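You operate a simulated robot arm through the tools that you are given. There is no shell and no other tool.

The job below is to be done with a simulated robot arm. You get a single attempt, and the scene is never put back.

Task
Scrub the mud off the cream work shirt, then load it at the yellow tab.
Fine: put the brush back; open the lid fully; shut the lid at the end. Set down upright: green laundry brush. What is to be rubbed or washed off counts as gone when no trace of it is left.

The check looks at the end state, three seconds after you hand in, the way a careful person would. Anything else that was tipped, shoved, dropped, spilled or broken makes it a failure. A push-on lid holds only when it is set on centred and level and pressed home; a screw cap is set on level and turned clockwise until tight. Flat cloth is picked up by pressing the open fingertips on it (5 to 10 N) and closing them slowly along it; thin cloth reads only 2 to 8 mm in the jaws.

Robot
A 7-joint arm with a two-finger parallel gripper, fixed in place. Base frame: the origin is on the floor under the middle of its stand, x ahead of it, y to its left, z up; the work surface is at about z = 914. Lengths are in mm, angles in degrees, forces in N, time in s.
It reaches about 1247 mm from its shoulder. Its first joint turns from -132.0 to 132.0 degrees. Payload 3.91 kg.
The TCP is the grasp point between the finger pads, 30 mm short of the fingertips. In the tool frame z runs along the fingers and y along their closing line. Largest opening 110 mm; finger width 20, thickness 10; the body of the gripper, 48 by 112 mm, starts 55 mm behind the TCP.
Orientation is that of the tool frame in the base frame, as a unit quaternion [x, y, z, w]. With the fingers straight down and closing along the base's y, the tool's x points along the base's -x, its y along +y and its z along -z.

Tools
- The arm moves only by the tool play_rows. Its argument "series" is a list that holds one entry, the list of rows, each a list of 7 numbers: the shift along the tool's x, y, z in cm, then the turn, a rotation vector about the tool's x, y, z in degrees, then the finger opening in cm, from 0 to 11. In form: [[[x, y, z, rx, ry, rz, jaw], ...]]. A call has 1 to 20 rows; each row shifts and turns the commanded pose from where the row before left it, along the tool's axes as they then stand. Rows are played at 5 a second. More than 50 mm and 8.6 degrees between two rows, or a gripper value outside its range, and nothing of the call is played. Where a pose cannot be reached the arm comes as near as it can. A force on the tool above 90 N (or 10 N above the force at the start of the call, whichever is more), or a blocked arm, ends the call early, and 0.2 s more pass. The fingers move at their own pace (about 108 mm/s each) and stop on an object; they squeeze with about 35 N. The grip force told is the motor's: it shows also when the fingers shut on nothing. Time passes only in rows, and 0.2 s behind the last, so rows that do not move let the fingers close. The reply holds the time, the measured pose of the TCP, the force on the tool along the base axes, the opening and the grip force, in the units named above and with some noise, with the torque about the TCP (base axes, N m) and any sound that the robot's microphone picked up.
- Cameras (640 x 400 px; columns grow to the right, rows downward): "scene" is fixed at [221.6, 499.8, 1576.5]; the picture's right is [-0.00, -1.00, 0.00], its down [-0.49, 0.00, -0.87] and it looks along [0.87, -0.00, -0.49] (base axes); focal length 214 px, centre (320, 200). "wrist" rides on the gripper at [72, 17, -103] in the tool frame; the picture's right is [-0.23, 0.97, 0.00], its down [-0.76, -0.18, -0.62] and it looks along [-0.61, -0.14, 0.78] (tool axes); focal length 222 px, centre (320, 200).
- capture(camera): a new picture of that camera. It takes no simulated time.
- pixel_to_xyz(camera, pixels): for up to 12 pixels [column, row] of the newest picture of that camera ("zoom" is the newest enlarged one), the place [x, y, z] in the base frame of the surface seen there, good to about 2 mm, but the place of the scene camera against the robot may be out by one fixed shift of up to 18 mm in any direction. It takes no simulated time.
- close_up(camera, box): a new picture of the part [left, top, right, bottom] of that camera's present view, enlarged. It takes no simulated time.
- job_done(): hands the job in; it is judged then, once.

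Unless the task says otherwise, let go and move clear before handing in.

The tools are called after "Call:" by a JSON object that holds its "method" and its "body". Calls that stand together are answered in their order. play_rows: Moves the arm, as the interface text tells. Its arguments: {"type":"object","properties":{"series":{"type":"array","items":{"type":"array","items":{"type":"array","items":{"type":"number"}}}}},"required":["series"]} The other tools are called the same way: capture (camera) takes a picture; pixel_to_xyz (camera, pixels) gives the place of the surface under pixels of a picture; close_up (camera, box) takes an enlarged picture of a part of a camera's view; job_done () hands the job in.

At the start:

```text
time_s: 0.0
ee_pos: [536.2, 265.5, 1467.4]
ee_rot: [0.001, 1.0, 0.0, 0.0]
contact_force: [0.3, -0.5, 0.0]
moment: [0.01, 0.02, 0.0]
grip_width: 110.3
finger_force: 0.0
```

scene: 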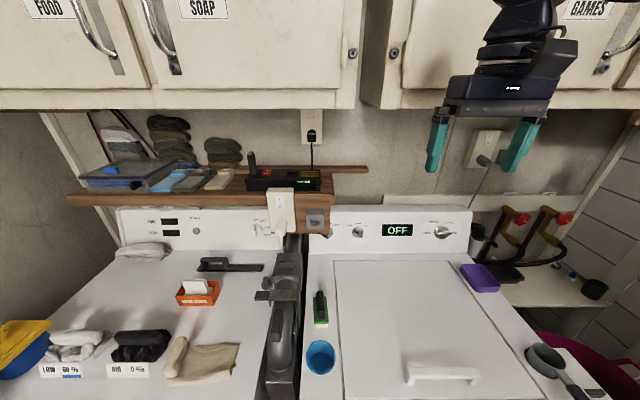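
wrist: 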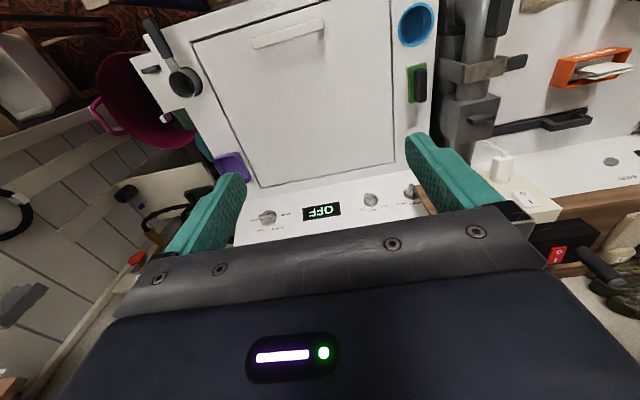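

The scene shows a washer with its lid (handle near 440,372), a green brush at (320,308), a blue tub at (320,357), and a cream cloth near (205,362). I'll look closer before I move anything.

Call:
{"method": "close_up", "body": {"camera": "scene", "box": [0, 300, 260, 400]}}

Call:
{"method": "close_up", "body": {"camera": "scene", "box": [240, 200, 500, 400]}}

Call:
{"method": "close_up", "body": {"camera": "scene", "box": [60, 220, 340, 400]}}

Call:
{"method": "close_up", "body": {"camera": "wrist", "box": [120, 0, 480, 225]}}

```text
2.46 times, centred on (130, 350) of scene
```

zoom: 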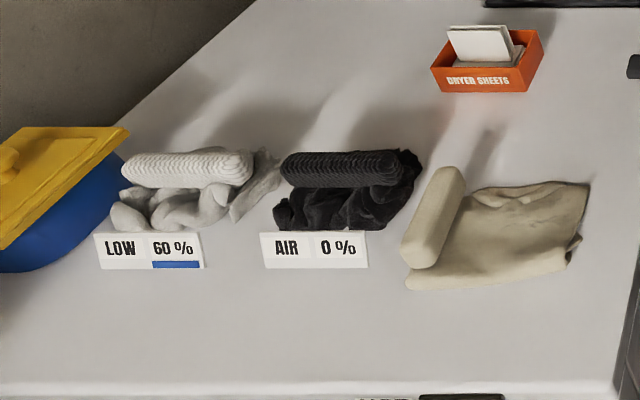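

```text
2.00 times, centred on (370, 300) of scene
```

zoom: 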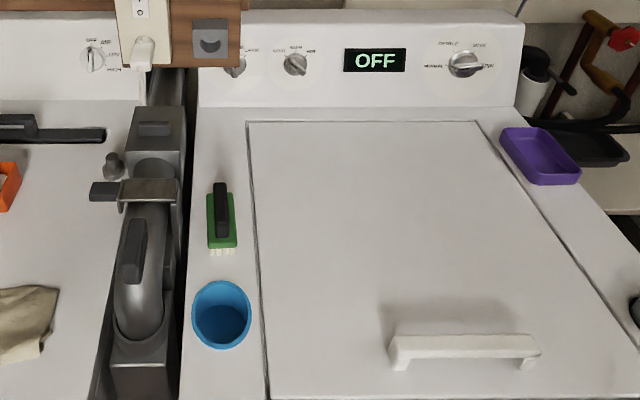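

```text
2.22 times, centred on (200, 310) of scene
```

zoom: 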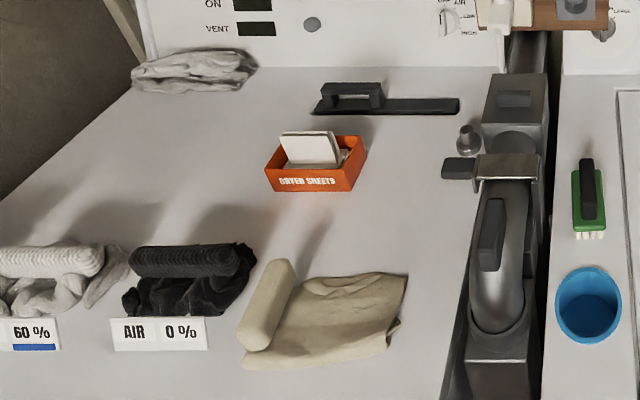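

```text
1.78 times, centred on (300, 112) of wrist
```

zoom: 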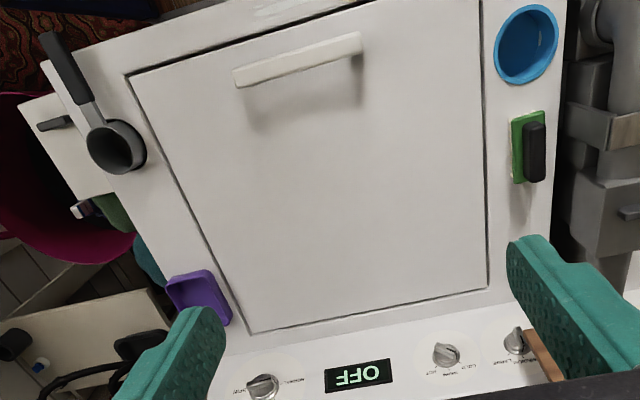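

The cream cloth lies on the dryer to the left and shows no obvious mud from this angle. I'll measure the key items and zoom in on them.

Call:
{"method": "close_up", "body": {"camera": "scene", "box": [155, 330, 255, 392]}}

Call:
{"method": "close_up", "body": {"camera": "scene", "box": [290, 280, 350, 390]}}

Call:
{"method": "pixel_to_xyz", "body": {"camera": "scene", "pixels": [[320, 295], [320, 322], [320, 310], [320, 358], [320, 342], [404, 378], [480, 378], [440, 372], [440, 366], [336, 262], [478, 262], [345, 397]]}}

Call:
{"method": "pixel_to_xyz", "body": {"camera": "scene", "pixels": [[185, 338], [168, 376], [238, 345], [233, 375], [205, 362], [220, 355], [175, 355], [250, 300], [280, 340], [275, 262], [290, 240], [200, 294]]}}

```text
6.40 times, centred on (205, 361) of scene
```

zoom: 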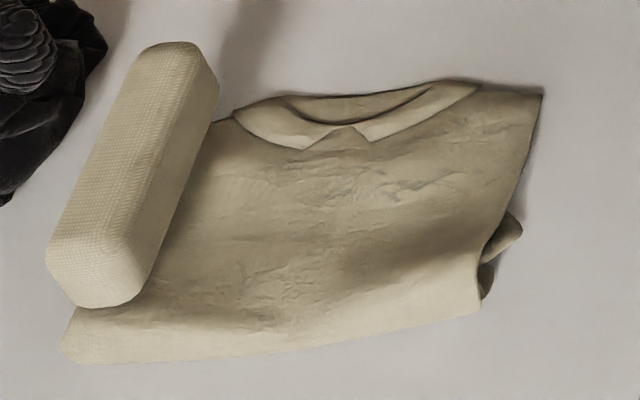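

```text
3.64 times, centred on (320, 335) of scene
```

zoom: 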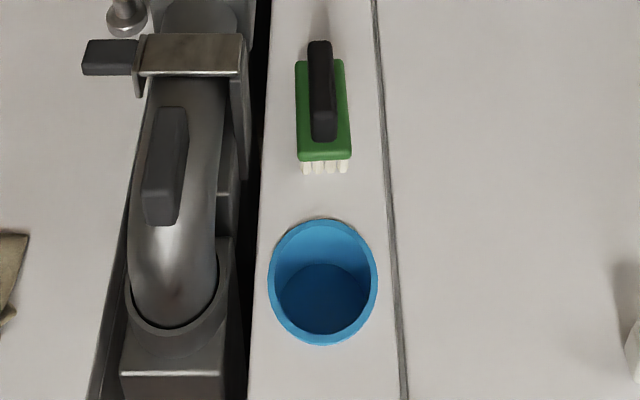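

```text
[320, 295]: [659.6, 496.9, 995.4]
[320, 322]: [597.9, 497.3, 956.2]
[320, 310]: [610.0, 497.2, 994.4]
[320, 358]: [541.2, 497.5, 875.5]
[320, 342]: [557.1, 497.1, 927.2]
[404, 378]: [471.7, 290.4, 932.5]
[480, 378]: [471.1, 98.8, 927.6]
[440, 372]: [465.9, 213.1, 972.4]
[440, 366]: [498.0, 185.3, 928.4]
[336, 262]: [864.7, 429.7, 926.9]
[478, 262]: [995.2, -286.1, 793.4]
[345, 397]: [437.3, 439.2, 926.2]
```

```text
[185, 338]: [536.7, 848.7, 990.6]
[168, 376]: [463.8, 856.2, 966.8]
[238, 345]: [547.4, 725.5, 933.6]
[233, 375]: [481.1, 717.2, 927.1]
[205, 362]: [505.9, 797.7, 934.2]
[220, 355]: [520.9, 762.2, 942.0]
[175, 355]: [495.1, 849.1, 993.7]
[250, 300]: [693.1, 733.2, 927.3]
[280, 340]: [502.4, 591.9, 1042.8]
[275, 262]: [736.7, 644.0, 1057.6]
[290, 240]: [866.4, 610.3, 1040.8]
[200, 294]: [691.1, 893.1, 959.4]
```

The shirt spans about x 460–560 and y 700–880, and the scene z reads roughly 13 mm high (927 against 914). I'll check cabinet clearance, then move the wrist camera over the shirt to look for mud.

Call:
{"method": "pixel_to_xyz", "body": {"camera": "scene", "pixels": [[300, 100], [300, 50], [100, 100], [100, 195], [280, 180], [330, 195], [200, 220], [282, 370], [25, 350], [595, 370], [550, 360], [480, 278]]}}

Call:
{"method": "play_rows", "body": {"series": [[[1.2, 4.5, 0.6, 0, 0, 0, 11], [1.2, 4.5, 0.6, 0, 0, 0, 11], [1.2, 4.5, 0.6, 0, 0, 0, 11], [1.2, 4.5, 0.6, 0, 0, 0, 11], [1.2, 4.5, 0.6, 0, 0, 0, 11], [1.2, 4.5, 0.6, 0, 0, 0, 11], [1.2, 4.5, 0.6, 0, 0, 0, 11], [1.2, 4.5, 0.6, 0, 0, 0, 11], [1.2, 4.5, 0.6, 0, 0, 0, 11], [1.2, 4.5, 0.6, 0, 0, 0, 11], [0, 0, 0, 0, 0, 0, 11]]]}}

Call:
{"method": "capture", "body": {"camera": "wrist"}}

Call:
{"method": "capture", "body": {"camera": "scene"}}

```text
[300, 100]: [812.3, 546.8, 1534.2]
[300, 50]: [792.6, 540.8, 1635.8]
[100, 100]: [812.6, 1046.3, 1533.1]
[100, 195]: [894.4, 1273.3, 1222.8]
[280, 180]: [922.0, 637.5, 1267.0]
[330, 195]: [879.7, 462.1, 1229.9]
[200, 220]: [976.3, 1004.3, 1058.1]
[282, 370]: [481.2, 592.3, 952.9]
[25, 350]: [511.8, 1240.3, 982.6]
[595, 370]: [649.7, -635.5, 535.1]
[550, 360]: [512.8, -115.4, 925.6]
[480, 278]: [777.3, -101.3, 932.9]
```

```text
time_s: 2.4
ee_pos: [415.8, 717.9, 1404.9]
ee_rot: [0.001, 1.0, 0.0, 0.0]
contact_force: [0.0, -0.1, -0.2]
moment: [0.0, 0.02, 0.01]
grip_width: 110.1
finger_force: 0.1
```

```text
taken
```

wrist: 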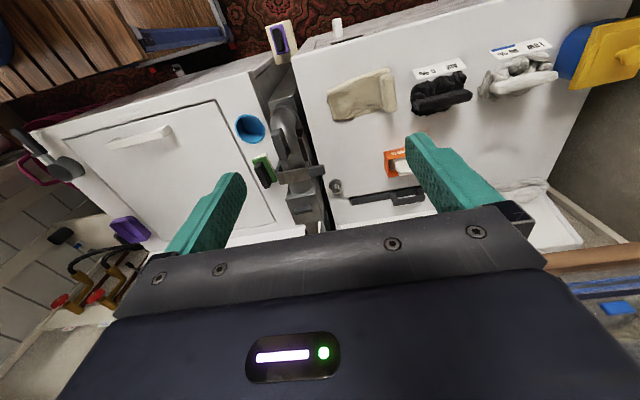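

```text
taken
```

scene: 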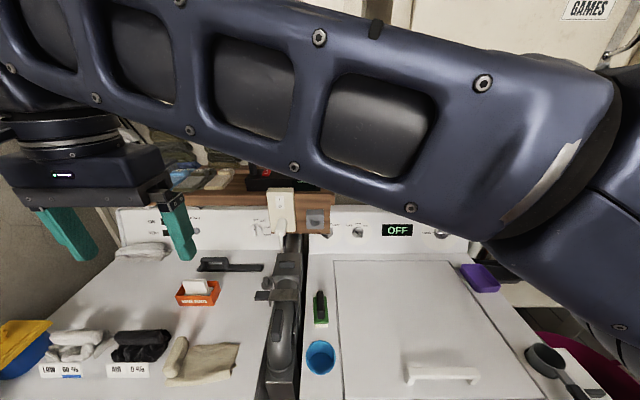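

The wrist image is upside-down relative to the scene; the shirt shows at (362,93). I'll zoom there and on the objects near the front edge.

Call:
{"method": "close_up", "body": {"camera": "wrist", "box": [310, 50, 410, 130]}}

Call:
{"method": "close_up", "body": {"camera": "wrist", "box": [220, 0, 360, 100]}}

Call:
{"method": "close_up", "body": {"camera": "wrist", "box": [0, 60, 280, 240]}}

Call:
{"method": "pixel_to_xyz", "body": {"camera": "wrist", "pixels": [[362, 93], [345, 85], [390, 75], [262, 158], [262, 172], [250, 128], [153, 135], [300, 25], [337, 27], [400, 140], [330, 130], [285, 40]]}}

```text
5.00 times, centred on (360, 90) of wrist
```

zoom: 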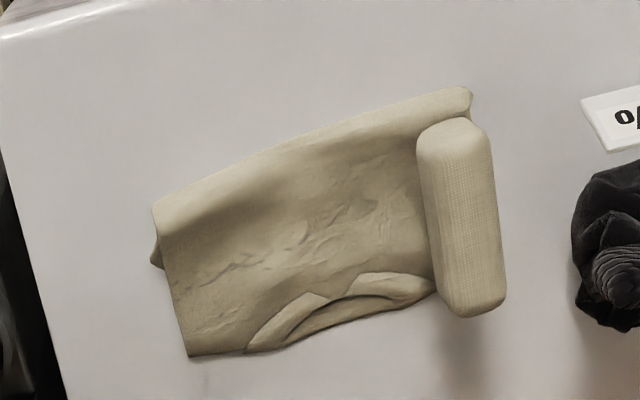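

```text
4.00 times, centred on (290, 50) of wrist
```

zoom: 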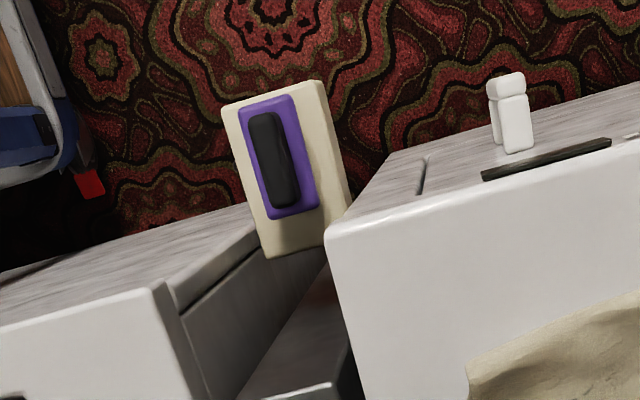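

```text
2.22 times, centred on (140, 150) of wrist
```

zoom: 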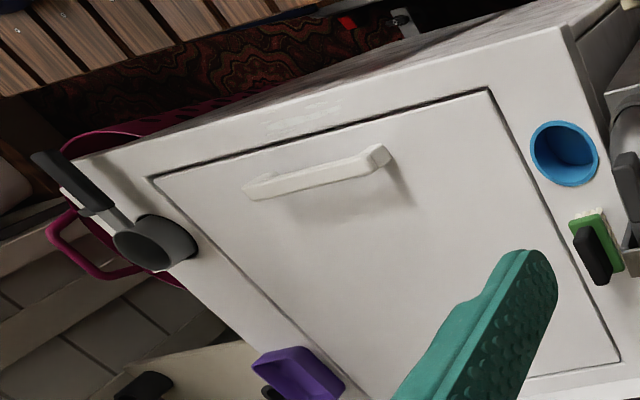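

```text
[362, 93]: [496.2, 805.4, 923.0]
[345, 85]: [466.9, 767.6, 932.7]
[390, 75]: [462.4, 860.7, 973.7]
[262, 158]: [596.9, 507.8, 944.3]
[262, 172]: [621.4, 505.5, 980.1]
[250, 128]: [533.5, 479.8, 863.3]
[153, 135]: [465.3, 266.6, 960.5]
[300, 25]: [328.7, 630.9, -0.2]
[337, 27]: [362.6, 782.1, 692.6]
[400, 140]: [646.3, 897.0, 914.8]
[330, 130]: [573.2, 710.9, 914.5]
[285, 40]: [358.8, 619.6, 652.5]
```

No clear mud yet, just faint dark shading on the shirt. I'll bring the wrist camera to about 230 mm above it for a close look.

Call:
{"method": "play_rows", "body": {"series": [[[0.17, 1.2, 4.4, 0, 0, 0, 11], [0.17, 1.2, 4.4, 0, 0, 0, 11], [0.17, 1.2, 4.4, 0, 0, 0, 11], [0.17, 1.2, 4.4, 0, 0, 0, 11], [0.17, 1.2, 4.4, 0, 0, 0, 11], [0.17, 1.2, 4.4, 0, 0, 0, 11], [0.17, 1.2, 4.4, 0, 0, 0, 11], [0.17, 1.2, 4.4, 0, 0, 0, 11], [0, 0, 0, 0, 0, 0, 11]]]}}

Call:
{"method": "capture", "body": {"camera": "wrist"}}

Call:
{"method": "close_up", "body": {"camera": "wrist", "box": [200, 40, 440, 220]}}

```text
time_s: 4.4
ee_pos: [403.8, 808.5, 1051.7]
ee_rot: [0.0, 1.0, 0.0, 0.0]
contact_force: [0.1, 0.3, 0.2]
moment: [0.0, 0.0, 0.03]
grip_width: 110.0
finger_force: 0.0
```

```text
taken
```

wrist: 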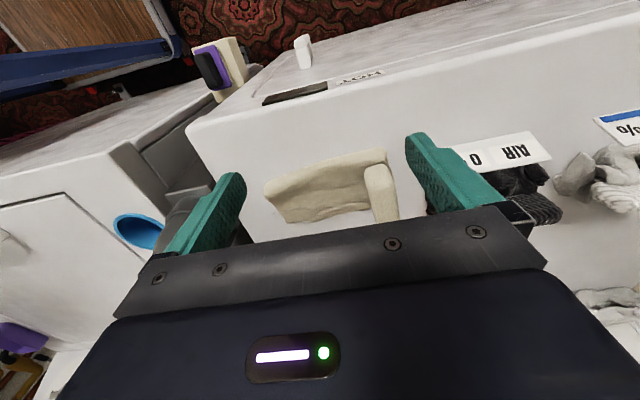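

```text
2.22 times, centred on (320, 130) of wrist
```

zoom: 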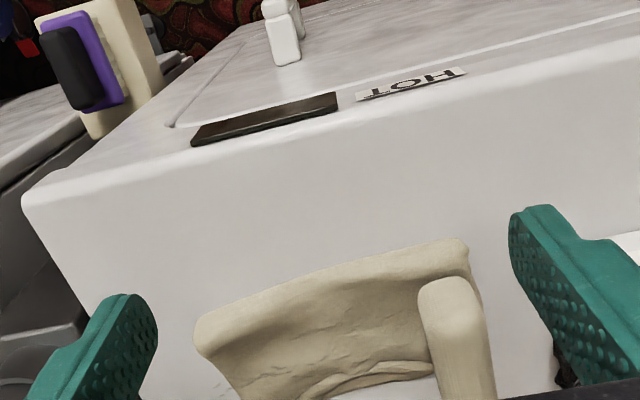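

The camera now looks at the shirt around (330,190). I'll enlarge just the shirt.

Call:
{"method": "close_up", "body": {"camera": "wrist", "box": [250, 135, 410, 235]}}

Call:
{"method": "pixel_to_xyz", "body": {"camera": "wrist", "pixels": [[268, 183], [285, 220], [330, 185], [385, 152], [380, 190], [365, 165], [350, 210], [320, 215], [196, 125], [295, 92], [305, 50], [380, 75]]}}

```text
4.00 times, centred on (330, 185) of wrist
```

zoom: 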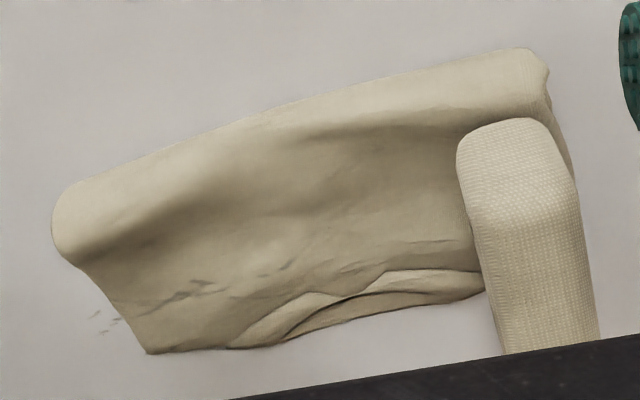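

```text
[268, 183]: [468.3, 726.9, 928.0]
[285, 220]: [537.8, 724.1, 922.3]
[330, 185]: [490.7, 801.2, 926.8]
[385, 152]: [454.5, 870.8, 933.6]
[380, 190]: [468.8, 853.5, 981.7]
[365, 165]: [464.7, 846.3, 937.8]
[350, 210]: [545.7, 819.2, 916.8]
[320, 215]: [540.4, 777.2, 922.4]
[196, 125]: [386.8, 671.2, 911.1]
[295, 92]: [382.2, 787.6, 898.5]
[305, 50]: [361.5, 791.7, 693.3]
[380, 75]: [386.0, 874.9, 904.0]
```

No mud stands out from this angle, only small grey streaks near zoom (190,290). I'll put the camera straight above the shirt for a different view.

Call:
{"method": "play_rows", "body": {"series": [[[-4.0, -0.8, -0.5, 0, 0, 0, 11], [-4.0, -0.8, -0.5, 0, 0, 0, 11], [-4.0, -0.8, 0, 0, 0, 0, 11], [-4.0, -0.8, 0, 0, 0, 0, 11], [0, 0, 0, 0, 0, 0, 11]]]}}

Call:
{"method": "capture", "body": {"camera": "wrist"}}

Call:
{"method": "close_up", "body": {"camera": "wrist", "box": [200, 0, 440, 150]}}

```text
time_s: 5.6
ee_pos: [561.2, 780.9, 1064.7]
ee_rot: [0.0, 1.0, 0.0, 0.0]
contact_force: [0.5, -0.1, 0.8]
moment: [0.0, -0.01, 0.01]
grip_width: 109.7
finger_force: 0.1
```

```text
taken
```

wrist: 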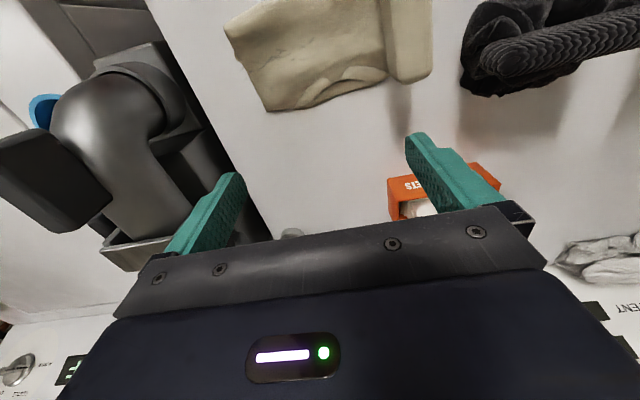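

```text
2.67 times, centred on (320, 75) of wrist
```

zoom: 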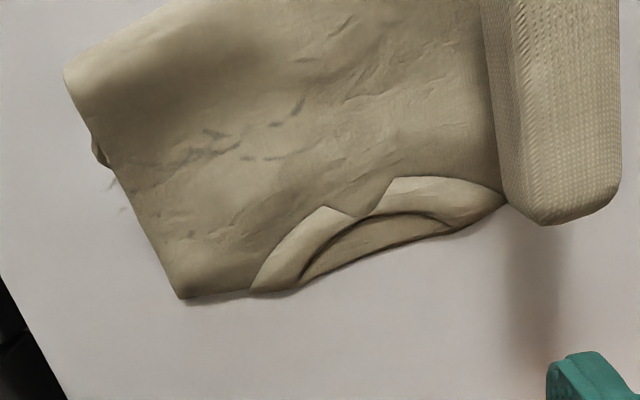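

The view from above shows darker brownish soft patches around zoom (150,80). I'll sample heights across them to see whether they are folds or stains, and enlarge further.

Call:
{"method": "close_up", "body": {"camera": "wrist", "box": [215, 0, 335, 75]}}

Call:
{"method": "pixel_to_xyz", "body": {"camera": "wrist", "pixels": [[235, 30], [245, 30], [255, 30], [265, 30], [275, 30], [290, 30], [310, 30], [330, 30], [350, 30], [370, 30], [260, 10], [260, 50]]}}

Call:
{"method": "pixel_to_xyz", "body": {"camera": "wrist", "pixels": [[260, 20], [260, 40], [260, 60], [270, 80], [270, 100], [300, 10], [300, 50], [300, 80], [340, 10], [340, 50], [370, 10], [410, 40]]}}

```text
5.33 times, centred on (275, 38) of wrist
```

zoom: 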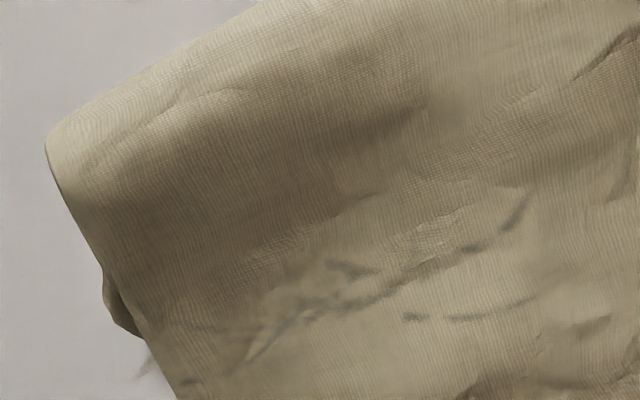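

```text
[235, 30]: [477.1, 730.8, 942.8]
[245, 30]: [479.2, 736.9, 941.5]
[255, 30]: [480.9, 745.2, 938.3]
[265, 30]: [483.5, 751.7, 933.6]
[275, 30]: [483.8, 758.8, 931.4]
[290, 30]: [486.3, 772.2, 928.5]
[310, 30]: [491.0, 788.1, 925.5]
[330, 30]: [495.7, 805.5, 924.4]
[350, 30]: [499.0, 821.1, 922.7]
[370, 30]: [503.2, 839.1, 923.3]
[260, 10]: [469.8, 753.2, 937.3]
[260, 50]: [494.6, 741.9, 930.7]
```

```text
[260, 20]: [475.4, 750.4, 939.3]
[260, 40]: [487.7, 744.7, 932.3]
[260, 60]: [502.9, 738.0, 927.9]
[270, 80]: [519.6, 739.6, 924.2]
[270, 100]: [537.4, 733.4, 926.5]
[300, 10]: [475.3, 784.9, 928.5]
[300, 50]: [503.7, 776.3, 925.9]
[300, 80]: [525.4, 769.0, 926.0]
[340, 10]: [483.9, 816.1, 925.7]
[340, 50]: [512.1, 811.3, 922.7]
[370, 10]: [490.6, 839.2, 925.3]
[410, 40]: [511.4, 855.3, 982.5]
```

The heights there (about 925–940) vary gently, so the shading could be a fold. To rule out mud on the far side, I'll turn the gripper 90° and view the shirt and its roll from the left.

Call:
{"method": "play_rows", "body": {"series": [[[0, 0, -1, 0, 0, 8.2, 11], [0, 0, -1, 0, 0, 8.2, 11], [0, 0, -1, 0, 0, 8.2, 11], [0, 0, 0, 0, 0, 8.2, 11], [0, 0, 0, 0, 0, 8.2, 11], [0, 0, 0, 0, 0, 8.2, 11], [0, 0, 0, 0, 0, 8.2, 11], [0, 0, 0, 0, 0, 8.2, 11], [0, 0, 0, 0, 0, 8.2, 11], [0, 0, 0, 0, 0, 8.2, 11], [0, 0, 0, 0, 0, 8.0, 11], [3.7, -1.5, 0, 0, 0, 0, 11], [3.7, -1.5, 0, 0, 0, 0, 11], [3.7, -1.5, 0, 0, 0, 0, 11], [3.7, -1.5, 0, 0, 0, 0, 11], [0, 0, 0, 0, 0, 0, 11]]]}}

Call:
{"method": "capture", "body": {"camera": "wrist"}}

Call:
{"method": "close_up", "body": {"camera": "wrist", "box": [200, 80, 440, 230]}}

```text
time_s: 9.0
ee_pos: [484.5, 872.4, 1093.5]
ee_rot: [0.707, 0.707, 0.0, 0.0]
contact_force: [0.0, -0.1, 0.1]
moment: [-0.01, -0.01, 0.0]
grip_width: 110.1
finger_force: 0.1
out of reach, approached as far as the arm can: row 14, 15
```

```text
taken
```

wrist: 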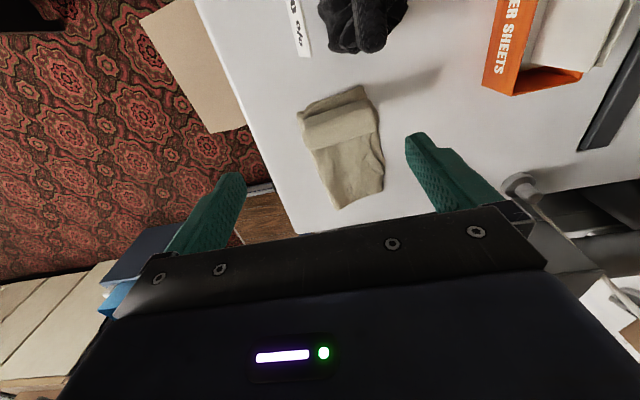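

```text
2.67 times, centred on (320, 155) of wrist
```

zoom: 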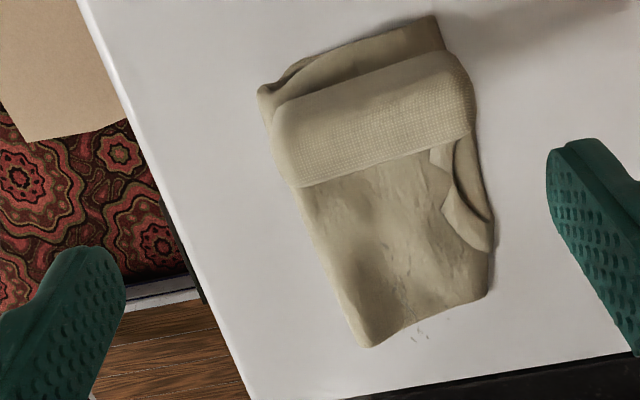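

From the left I see more cloth beyond the roll, plus specks at the shirt's far end near zoom (418,335). I'll enlarge that spot and the area behind the roll.

Call:
{"method": "close_up", "body": {"camera": "wrist", "box": [320, 155, 400, 215]}}

Call:
{"method": "close_up", "body": {"camera": "wrist", "box": [285, 75, 405, 150]}}

Call:
{"method": "pixel_to_xyz", "body": {"camera": "wrist", "pixels": [[357, 205], [365, 195], [350, 190], [345, 175], [310, 110], [340, 95], [335, 118], [360, 105], [318, 128], [370, 125], [340, 140], [360, 88]]}}

```text
6.67 times, centred on (360, 185) of wrist
```

zoom: 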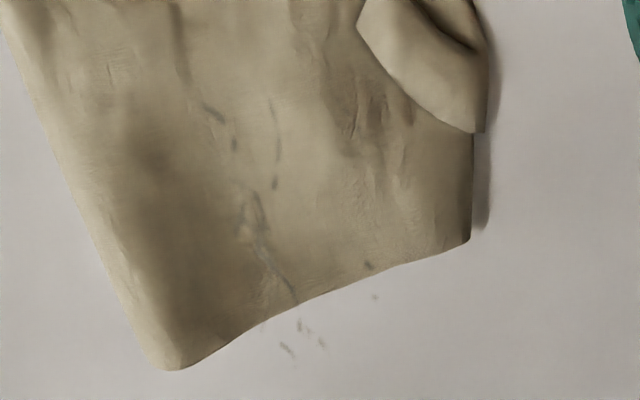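

```text
5.33 times, centred on (345, 112) of wrist
```

zoom: 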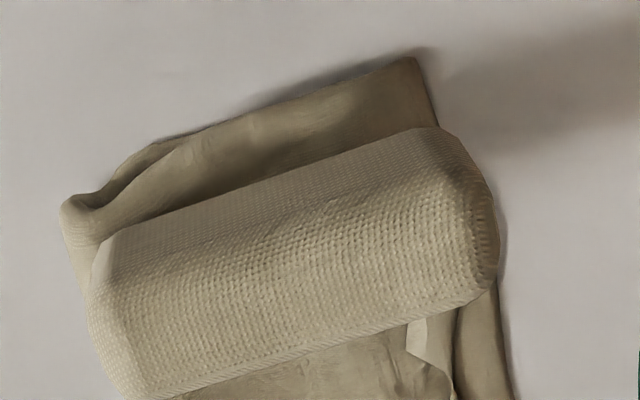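

```text
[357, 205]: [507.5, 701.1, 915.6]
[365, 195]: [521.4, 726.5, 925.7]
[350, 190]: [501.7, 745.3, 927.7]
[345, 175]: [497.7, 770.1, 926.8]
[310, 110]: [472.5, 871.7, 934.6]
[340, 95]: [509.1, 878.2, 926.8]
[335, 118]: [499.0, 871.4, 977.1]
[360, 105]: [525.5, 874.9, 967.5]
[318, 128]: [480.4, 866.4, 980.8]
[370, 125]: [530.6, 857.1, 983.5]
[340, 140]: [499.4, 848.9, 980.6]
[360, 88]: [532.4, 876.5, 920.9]
```

Consistent faint grey-brown streaks sit around x 490–525, y 700–780 on the shirt in all views, so they are probably the mud. I'll go closer over that spot to confirm.

Call:
{"method": "play_rows", "body": {"series": [[[-3, 0, 0, 0, 0, 0, 11], [-3, 0, 0, 0, 0, 0, 11], [0, 0, 0, 0, 0, 0, 11]]]}}

```text
time_s: 9.8
ee_pos: [483.7, 814.8, 1091.9]
ee_rot: [0.707, 0.707, 0.0, 0.0]
contact_force: [-0.6, 1.2, -0.1]
moment: [0.0, -0.01, 0.0]
grip_width: 109.9
finger_force: 0.1
```

The command tracks from the actual pose, at (484,815,1092) now. I'll go down to about (506,745,1000) and look.

Call:
{"method": "play_rows", "body": {"series": [[[-2.3, 0.7, 3, 0, 0, 0, 11], [-2.3, 0.7, 3, 0, 0, 0, 11], [-2.3, 0.7, 3, 0, 0, 0, 11], [0, 0, 0, 0, 0, 0, 11]]]}}

Call:
{"method": "capture", "body": {"camera": "wrist"}}

Call:
{"method": "close_up", "body": {"camera": "wrist", "box": [230, 60, 430, 220]}}

Call:
{"method": "close_up", "body": {"camera": "scene", "box": [155, 330, 255, 392]}}

```text
time_s: 10.8
ee_pos: [505.3, 746.9, 1002.5]
ee_rot: [0.707, 0.707, 0.0, 0.0]
contact_force: [0.9, -0.1, 0.0]
moment: [0.02, -0.02, 0.0]
grip_width: 110.2
finger_force: 0.0
```

```text
taken
```

wrist: 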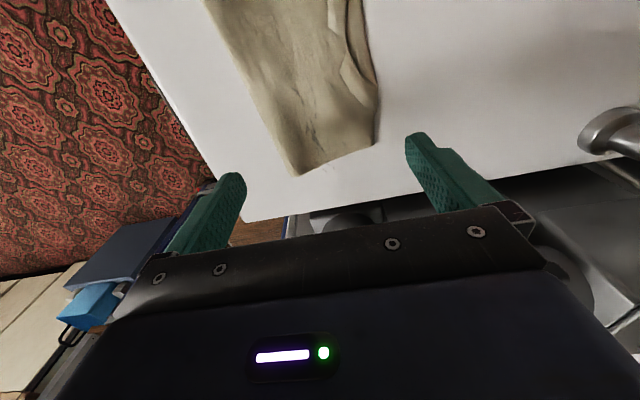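

```text
2.50 times, centred on (330, 140) of wrist
```

zoom: 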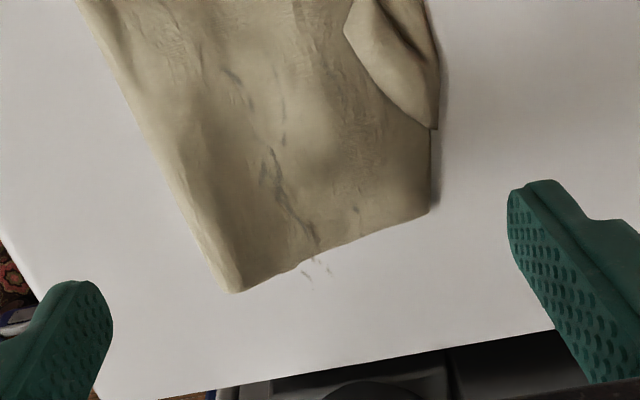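

```text
6.40 times, centred on (205, 361) of scene
```

zoom: 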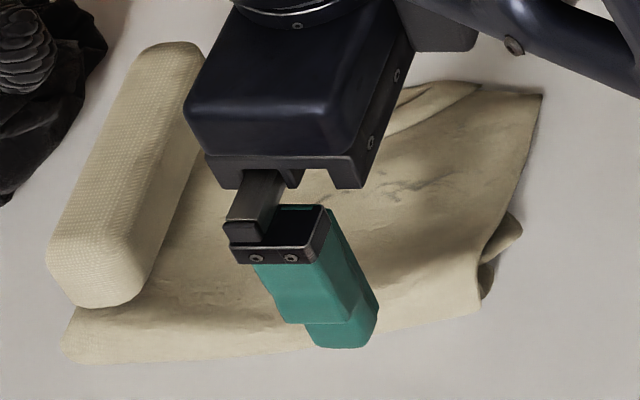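

The streaks are now plain in zoom, from (230,75) through (270,180) to (310,235), with specks just off the edge at (310,272). I'll locate them in base coordinates.

Call:
{"method": "pixel_to_xyz", "body": {"camera": "wrist", "pixels": [[294, 90], [314, 112], [308, 128], [314, 140], [326, 154], [345, 144], [326, 170], [333, 167], [280, 110], [300, 150], [290, 70], [340, 120]]}}

Call:
{"method": "close_up", "body": {"camera": "wrist", "box": [270, 60, 370, 180]}}

Call:
{"method": "close_up", "body": {"camera": "wrist", "box": [200, 0, 380, 100]}}

```text
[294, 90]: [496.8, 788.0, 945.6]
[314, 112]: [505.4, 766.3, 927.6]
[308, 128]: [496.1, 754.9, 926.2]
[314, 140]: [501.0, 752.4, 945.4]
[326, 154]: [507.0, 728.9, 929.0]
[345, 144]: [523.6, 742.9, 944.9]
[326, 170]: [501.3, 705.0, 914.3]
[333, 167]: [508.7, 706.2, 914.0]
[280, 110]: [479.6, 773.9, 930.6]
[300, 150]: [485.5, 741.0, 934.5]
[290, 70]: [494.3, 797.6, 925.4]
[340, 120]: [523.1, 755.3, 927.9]
```

```text
3.33 times, centred on (320, 120) of wrist
```

zoom: 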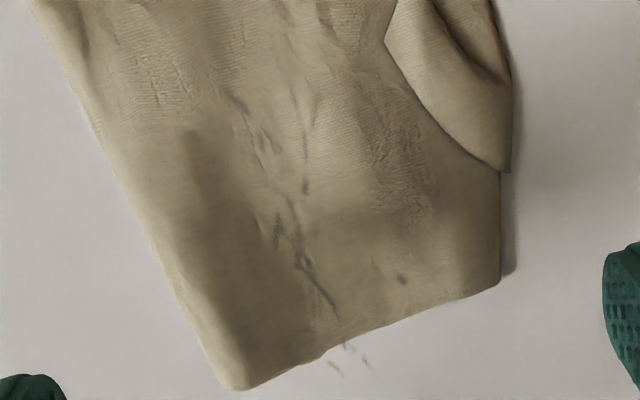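

```text
3.56 times, centred on (290, 50) of wrist
```

zoom: 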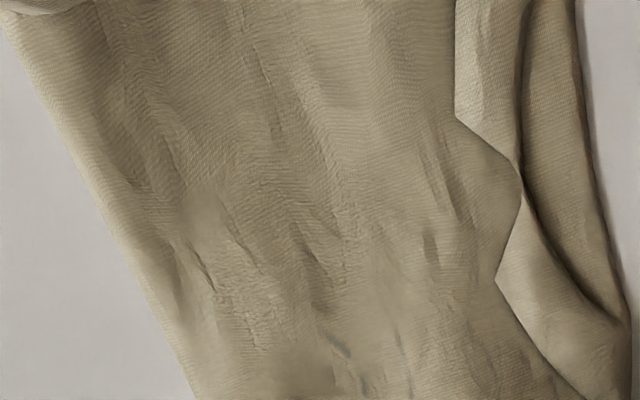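

The streak pixels read z≈945 while bare cloth reads ≈926, so the mud is a thin patch sitting on the shirt's top at z≈945. I'll sample more streak pixels to find its extent.

Call:
{"method": "pixel_to_xyz", "body": {"camera": "wrist", "pixels": [[304, 102], [314, 90], [315, 105], [316, 116], [307, 129], [312, 124], [314, 138], [322, 147], [329, 165], [325, 171], [321, 64], [302, 97]]}}

Call:
{"method": "pixel_to_xyz", "body": {"camera": "wrist", "pixels": [[295, 91], [293, 88], [297, 93], [306, 127], [308, 131], [318, 143], [324, 150], [344, 143], [346, 145], [328, 163], [320, 110], [310, 135]]}}

```text
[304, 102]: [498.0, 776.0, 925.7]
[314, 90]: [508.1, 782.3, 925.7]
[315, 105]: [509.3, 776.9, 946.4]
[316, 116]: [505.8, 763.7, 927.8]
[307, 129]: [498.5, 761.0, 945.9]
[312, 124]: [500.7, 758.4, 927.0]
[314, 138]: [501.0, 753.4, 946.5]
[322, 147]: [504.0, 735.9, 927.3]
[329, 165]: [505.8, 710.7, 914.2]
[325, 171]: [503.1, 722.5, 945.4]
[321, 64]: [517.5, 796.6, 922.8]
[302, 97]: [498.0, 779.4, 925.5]
```

```text
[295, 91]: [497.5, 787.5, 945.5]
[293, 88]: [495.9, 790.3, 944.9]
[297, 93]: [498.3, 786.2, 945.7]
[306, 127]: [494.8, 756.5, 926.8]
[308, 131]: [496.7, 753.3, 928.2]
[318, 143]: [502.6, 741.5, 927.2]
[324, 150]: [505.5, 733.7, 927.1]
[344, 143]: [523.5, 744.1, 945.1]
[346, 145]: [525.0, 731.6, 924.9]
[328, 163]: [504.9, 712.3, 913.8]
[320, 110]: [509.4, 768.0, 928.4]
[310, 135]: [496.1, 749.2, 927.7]
```

The mud patch spans about x 495–525, y 722–791 at z≈945. Next I'll rise over the pipe, turn the gripper back and look at the green brush near (610,505).

Call:
{"method": "play_rows", "body": {"series": [[[0, 0, -4.5, 0, 0, 0, 11], [0, 0, -4.5, 0, 0, 0, 11], [0, 0, -4.5, 0, 0, 0, 11], [0, 0, 0, 0, 0, -8.2, 11], [0, 0, 0, 0, 0, -8.2, 11], [0, 0, 0, 0, 0, -8.2, 11], [0, 0, 0, 0, 0, -8.2, 11], [0, 0, 0, 0, 0, -8.2, 11], [0, 0, 0, 0, 0, -8.2, 11], [0, 0, 0, 0, 0, -8.2, 11], [0, 0, 0, 0, 0, -8.2, 11], [0, 0, 0, 0, 0, -8.2, 11], [0, 0, 0, 0, 0, -8.2, 11], [0, 0, 0, 0, 0, -8.0, 11], [-1.8, -4.1, 0, 0, 0, 0, 11], [-1.8, -4.1, 0, 0, 0, 0, 11], [-1.8, -4.1, 0, 0, 0, 0, 11], [-1.8, -4.1, 0, 0, 0, 0, 11], [-1.8, -4.1, 0, 0, 0, 0, 11]]]}}

Call:
{"method": "play_rows", "body": {"series": [[[-1.8, -3.7, 0, 0, 0, 0, 11], [0, 0, 0, 0, 0, 0, 11], [0, 0, 0, 0, 0, 0, 11]]]}}

Call:
{"method": "capture", "body": {"camera": "wrist"}}

Call:
{"method": "close_up", "body": {"camera": "wrist", "box": [240, 60, 420, 220]}}

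```text
time_s: 14.8
ee_pos: [597.5, 544.7, 1136.5]
ee_rot: [-0.001, 1.0, -0.001, 0.0]
contact_force: [-0.5, 0.8, -1.5]
moment: [-0.08, -0.04, 0.02]
grip_width: 110.1
finger_force: 0.1
```

```text
time_s: 15.6
ee_pos: [616.7, 507.7, 1137.8]
ee_rot: [0.001, 1.0, 0.0, 0.0]
contact_force: [0.5, -0.5, -0.5]
moment: [0.0, 0.0, 0.02]
grip_width: 110.1
finger_force: 0.0
```

```text
taken
```

wrist: 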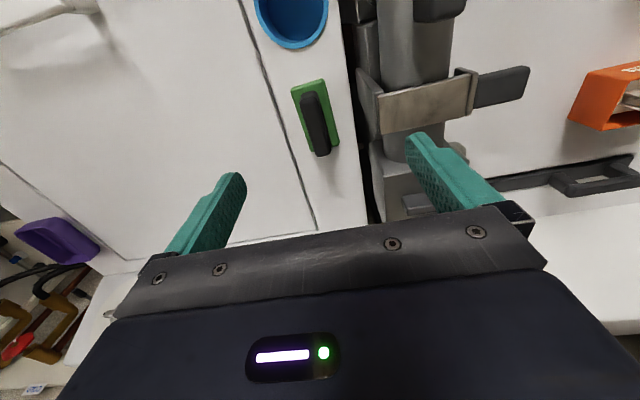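

```text
2.50 times, centred on (330, 140) of wrist
```

zoom: 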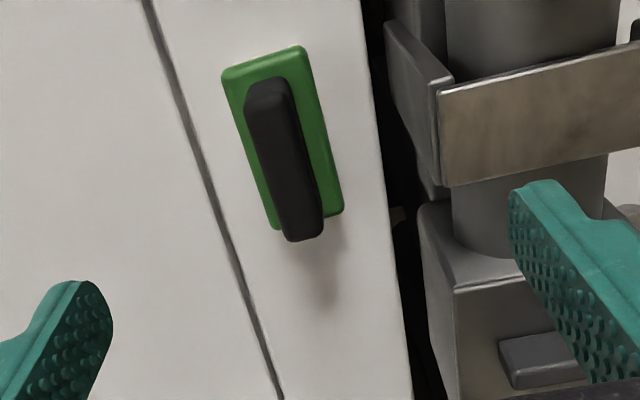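

The brush stands upright with its black handle along x; in zoom the handle spans (265,90) to (305,235). I'll measure it.

Call:
{"method": "pixel_to_xyz", "body": {"camera": "zoom", "pixels": [[268, 105], [280, 150], [295, 200], [262, 150], [298, 140], [300, 225], [238, 80], [300, 60], [335, 205], [275, 222], [255, 95], [290, 92]]}}

Call:
{"method": "pixel_to_xyz", "body": {"camera": "wrist", "pixels": [[290, 20], [290, 45], [262, 20], [325, 15], [270, 60], [320, 210], [345, 120], [365, 120], [395, 110], [470, 90], [420, 60], [500, 90]]}}

```text
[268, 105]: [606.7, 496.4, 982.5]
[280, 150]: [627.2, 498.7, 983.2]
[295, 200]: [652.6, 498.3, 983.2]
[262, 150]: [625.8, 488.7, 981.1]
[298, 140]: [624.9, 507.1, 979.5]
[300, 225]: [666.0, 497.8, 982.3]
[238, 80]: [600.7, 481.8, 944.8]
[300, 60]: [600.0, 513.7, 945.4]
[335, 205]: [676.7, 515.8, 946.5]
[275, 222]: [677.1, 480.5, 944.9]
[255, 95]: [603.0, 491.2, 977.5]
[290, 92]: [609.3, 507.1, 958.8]
```

```text
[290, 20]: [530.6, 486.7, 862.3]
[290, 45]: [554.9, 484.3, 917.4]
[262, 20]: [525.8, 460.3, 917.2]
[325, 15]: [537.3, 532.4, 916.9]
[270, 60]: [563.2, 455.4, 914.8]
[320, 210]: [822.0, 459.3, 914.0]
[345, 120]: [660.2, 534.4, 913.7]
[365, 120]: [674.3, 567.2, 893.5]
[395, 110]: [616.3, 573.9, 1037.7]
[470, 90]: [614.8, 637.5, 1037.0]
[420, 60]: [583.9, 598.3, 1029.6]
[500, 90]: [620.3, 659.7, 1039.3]
```

The brush plate spans x 598–679, y 481–516 with its top at z 945, and the 18 mm wide handle tops out at z 983. I'll descend with the jaw at 60 mm (to clear the pipe) centred at (637,498) and grip.

Call:
{"method": "play_rows", "body": {"series": [[[-1.0, -0.47, 0, 0, 0, 0, 6], [-1.03, -0.47, 0, 0, 0, 0, 6], [0, 0, 4.0, 0, 0, 0, 6], [0, 0, 4.0, 0, 0, 0, 6], [0, 0, 4.0, 0, 0, 0, 6], [0, 0, 2.0, 0, 0, 0, 6], [0, 0, 0, 0, 0, 0, 6], [0, 0, 0, 0, 0, 0, 6]]]}}

Call:
{"method": "capture", "body": {"camera": "wrist"}}

```text
time_s: 17.4
ee_pos: [634.9, 498.0, 998.5]
ee_rot: [0.0, 1.0, -0.001, 0.0]
contact_force: [0.8, -0.2, -0.7]
moment: [0.01, 0.02, 0.0]
grip_width: 60.0
finger_force: 0.0
```

```text
taken
```

wrist: 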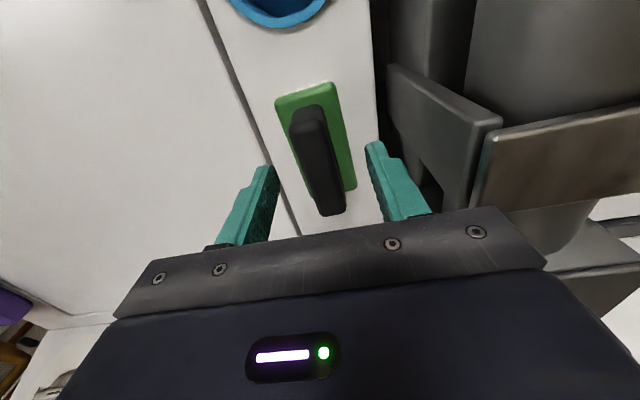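

The handle sits between the fingers. I'll go down 18 mm and close gently.

Call:
{"method": "play_rows", "body": {"series": [[[0, 0, 1.0, 0, 0, 0, 6], [0, 0, 0.8, 0, 0, 0, 6], [0, 0, 0, 0, 0, 0, 4], [0, 0, 0, 0, 0, 0, 3], [0, 0, 0, 0, 0, 0, 2], [0, 0, 0, 0, 0, 0, 1.2], [0, 0, 0, 0, 0, 0, 1.0], [0, 0, 0, 0, 0, 0, 1.0]]]}}

Call:
{"method": "capture", "body": {"camera": "wrist"}}

```text
time_s: 19.2
ee_pos: [635.1, 496.7, 980.9]
ee_rot: [0.0, 1.0, 0.0, 0.0]
contact_force: [-0.2, -0.4, -0.1]
moment: [0.01, 0.0, 0.04]
grip_width: 21.4
finger_force: 34.6
```

```text
taken
```

wrist: 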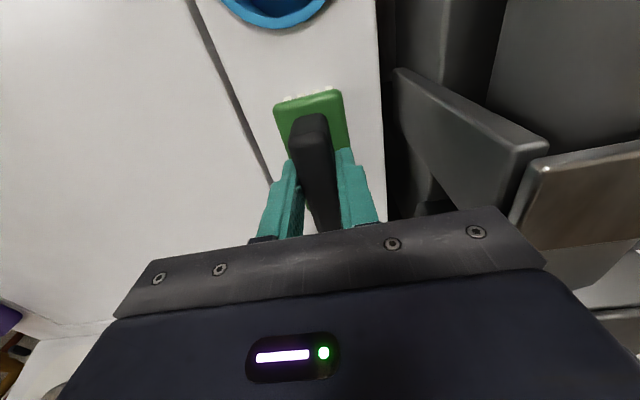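

The handle is gripped at 21.4 mm with 35 N, TCP (635.1,496.7,980.9); I'll remember that for putting it back. Now I'll lift it clear of the pipe.

Call:
{"method": "play_rows", "body": {"series": [[[0, 0, -1.0, 0, 0, 0, 1], [0, 0, -2.0, 0, 0, 0, 1], [0, 0, -4.0, 0, 0, 0, 1], [0, 0, -4.0, 0, 0, 0, 1], [0, 0, -4.0, 0, 0, 0, 1], [0, 0, -3.0, 0, 0, 0, 1], [0, 0, 0, 0, 0, 0, 1], [0, 0, 0, 0, 0, 0, 1]]]}}

Call:
{"method": "capture", "body": {"camera": "scene"}}

Call:
{"method": "capture", "body": {"camera": "wrist"}}

```text
time_s: 21.0
ee_pos: [631.2, 496.2, 1160.3]
ee_rot: [0.0, 1.0, 0.0, 0.0]
contact_force: [0.0, 0.5, -0.2]
moment: [0.0, 0.02, 0.02]
grip_width: 10.0
finger_force: 0.0
```

```text
taken
```

scene: 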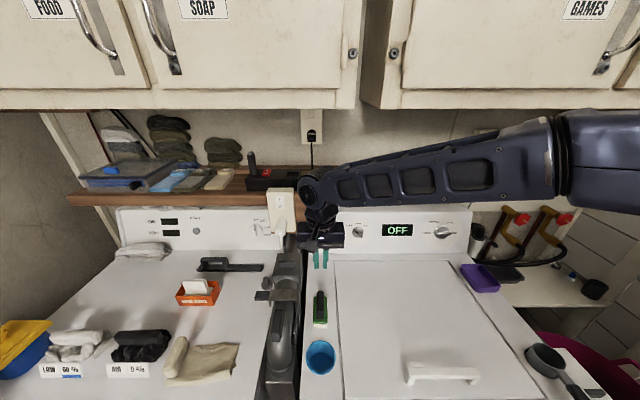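

```text
taken
```

wrist: 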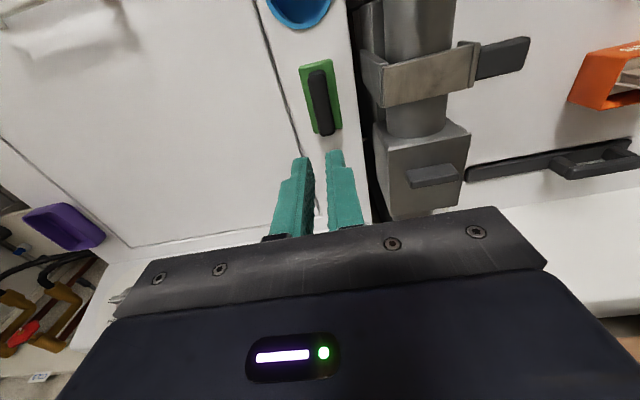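

The fingers shut to 10 mm and the brush is still standing on the washer, so it slipped out of the grip. I'll look at the handle closely before trying again.

Call:
{"method": "close_up", "body": {"camera": "wrist", "box": [280, 45, 370, 145]}}

Call:
{"method": "close_up", "body": {"camera": "scene", "box": [295, 275, 345, 335]}}

Call:
{"method": "pixel_to_xyz", "body": {"camera": "wrist", "pixels": [[303, 68], [330, 60], [315, 131], [340, 123], [315, 75], [320, 95], [325, 115], [328, 132], [309, 85], [330, 100], [312, 110], [334, 120]]}}

```text
4.00 times, centred on (325, 95) of wrist
```

zoom: 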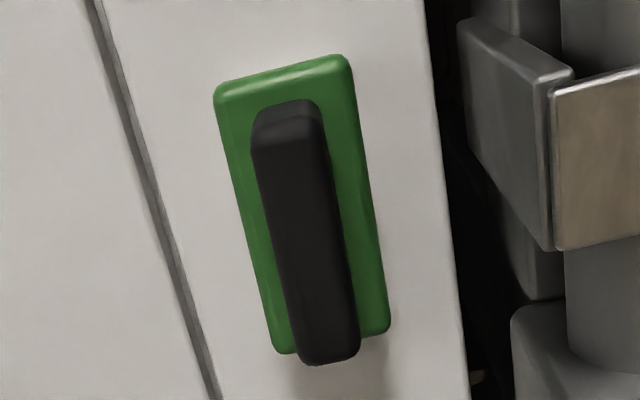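

```text
6.67 times, centred on (320, 305) of scene
```

zoom: 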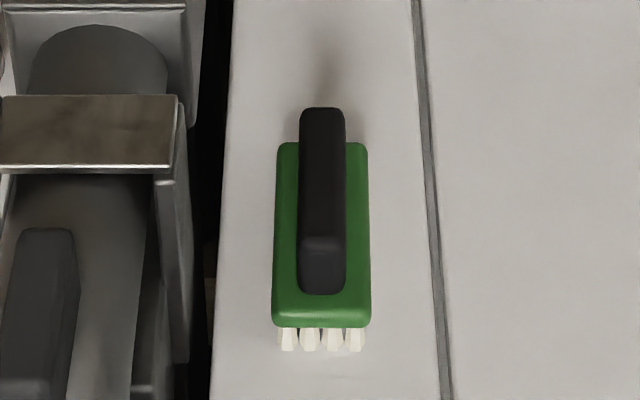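

```text
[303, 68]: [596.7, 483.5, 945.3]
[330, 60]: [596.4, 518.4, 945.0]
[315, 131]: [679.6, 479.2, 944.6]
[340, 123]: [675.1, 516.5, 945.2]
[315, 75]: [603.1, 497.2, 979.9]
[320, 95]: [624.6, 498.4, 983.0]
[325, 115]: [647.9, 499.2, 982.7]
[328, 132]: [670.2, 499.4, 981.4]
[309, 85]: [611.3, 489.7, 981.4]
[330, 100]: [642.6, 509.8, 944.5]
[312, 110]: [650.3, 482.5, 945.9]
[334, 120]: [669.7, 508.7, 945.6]
```

The brush hasn't moved, and the handle is a straight 18 mm bar from z 945 to 983. I'll grip a little deeper, with the jaw fully commanded and time to settle.

Call:
{"method": "play_rows", "body": {"series": [[[0, 0, 0, 0, 0, 0, 6], [-0.5, 0.2, 4.0, 0, 0, 0, 6], [0, 0, 4.0, 0, 0, 0, 6], [0, 0, 4.0, 0, 0, 0, 6], [0, 0, 3.0, 0, 0, 0, 6], [0, 0, 2.0, 0, 0, 0, 6], [0, 0, 1.0, 0, 0, 0, 6], [0, 0, 0, 0, 0, 0, 6]]]}}

```text
time_s: 22.8
ee_pos: [642.1, 500.7, 978.4]
ee_rot: [0.0, 1.0, 0.0, -0.001]
contact_force: [-0.8, -0.8, 0.6]
moment: [0.01, 0.0, 0.02]
grip_width: 60.1
finger_force: 0.0
```

I'm at z 978 straddling the handle. Closing now, with several rows to settle.

Call:
{"method": "play_rows", "body": {"series": [[[0.4, -0.2, 0, 0, 0, 0, 6], [0, 0, 0.1, 0, 0, 0, 3], [0, 0, 0, 0, 0, 0, 1.5], [0, 0, 0, 0, 0, 0, 0], [0, 0, 0, 0, 0, 0, 0], [0, 0, 0, 0, 0, 0, 0], [0, 0, 0, 0, 0, 0, 0]]]}}

Call:
{"method": "play_rows", "body": {"series": [[[0, 0, -0.3, 0, 0, 0, 0], [0, 0, -0.3, 0, 0, 0, 0], [0, 0, 0, 0, 0, 0, 0]]]}}

```text
time_s: 24.4
ee_pos: [637.7, 496.3, 978.9]
ee_rot: [0.0, 1.0, 0.001, 0.0]
contact_force: [-0.2, -1.1, 1.7]
moment: [-0.04, -0.13, -0.04]
grip_width: 21.6
finger_force: 35.3
```

```text
time_s: 25.2
ee_pos: [636.1, 497.3, 984.8]
ee_rot: [0.001, 1.0, 0.0, 0.0]
contact_force: [-0.1, -0.1, -1.3]
moment: [0.01, 0.0, -0.03]
grip_width: 21.6
finger_force: 35.3
```

The tool reads −1.3 N in z and the width holds at 21.6, so the brush seems lifted. I'll verify with pictures.

Call:
{"method": "close_up", "body": {"camera": "scene", "box": [285, 255, 355, 335]}}

Call:
{"method": "play_rows", "body": {"series": [[[0, 0, -0.5, 0, 0, 0, 0], [0, 0, -0.5, 0, 0, 0, 0], [0, 0, -0.5, 0, 0, 0, 0], [0, 0, 0, 0, 0, 0, 0]]]}}

Call:
{"method": "close_up", "body": {"camera": "scene", "box": [285, 255, 355, 335]}}

```text
5.00 times, centred on (320, 295) of scene
```

zoom: 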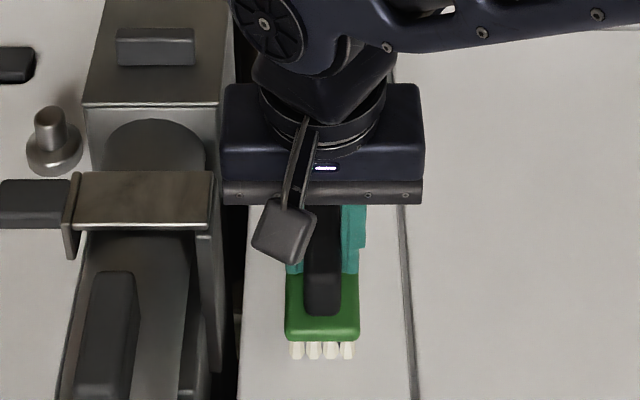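

```text
time_s: 26.2
ee_pos: [635.3, 498.5, 998.4]
ee_rot: [0.0, 1.0, 0.0, -0.001]
contact_force: [-0.8, -0.4, -1.0]
moment: [0.0, 0.04, 0.0]
grip_width: 21.2
finger_force: 34.6
```

```text
5.00 times, centred on (320, 295) of scene
```

zoom: 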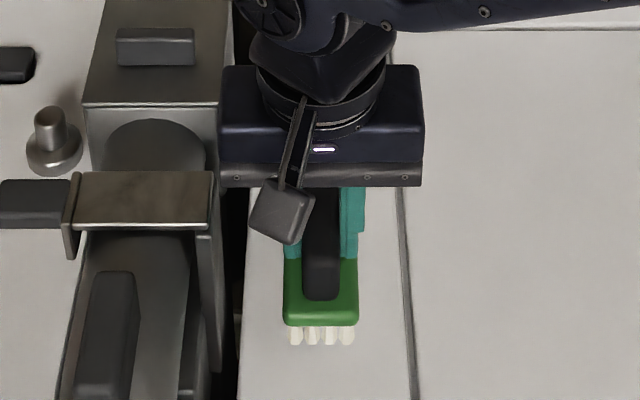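

The brush is held and rising with the gripper. I'll keep the jaw commanded shut and lift smoothly to about z 1165.

Call:
{"method": "play_rows", "body": {"series": [[[0, 0, -1.5, 0, 0, 0, 0], [0, 0, -2.5, 0, 0, 0, 0], [0, 0, -2.5, 0, 0, 0, 0], [0, 0, -2.5, 0, 0, 0, 0], [0, 0, -2.5, 0, 0, 0, 0], [0, 0, -2.5, 0, 0, 0, 0], [0, 0, -2.0, 0, 0, 0, 0], [0, 0, -0.7, 0, 0, 0, 0], [0, 0, 0, 0, 0, 0, 0]]]}}

Call:
{"method": "capture", "body": {"camera": "wrist"}}

```text
time_s: 28.2
ee_pos: [636.1, 497.2, 1165.4]
ee_rot: [0.0, 1.0, 0.0, 0.001]
contact_force: [0.2, 0.4, -0.9]
moment: [-0.01, 0.0, -0.01]
grip_width: 21.5
finger_force: 35.0
```

```text
taken
```

wrist: 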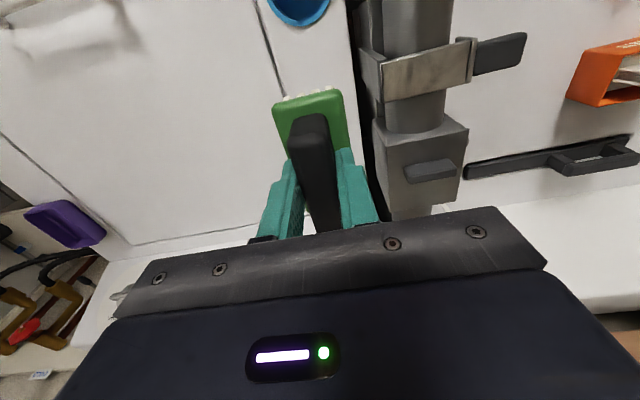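

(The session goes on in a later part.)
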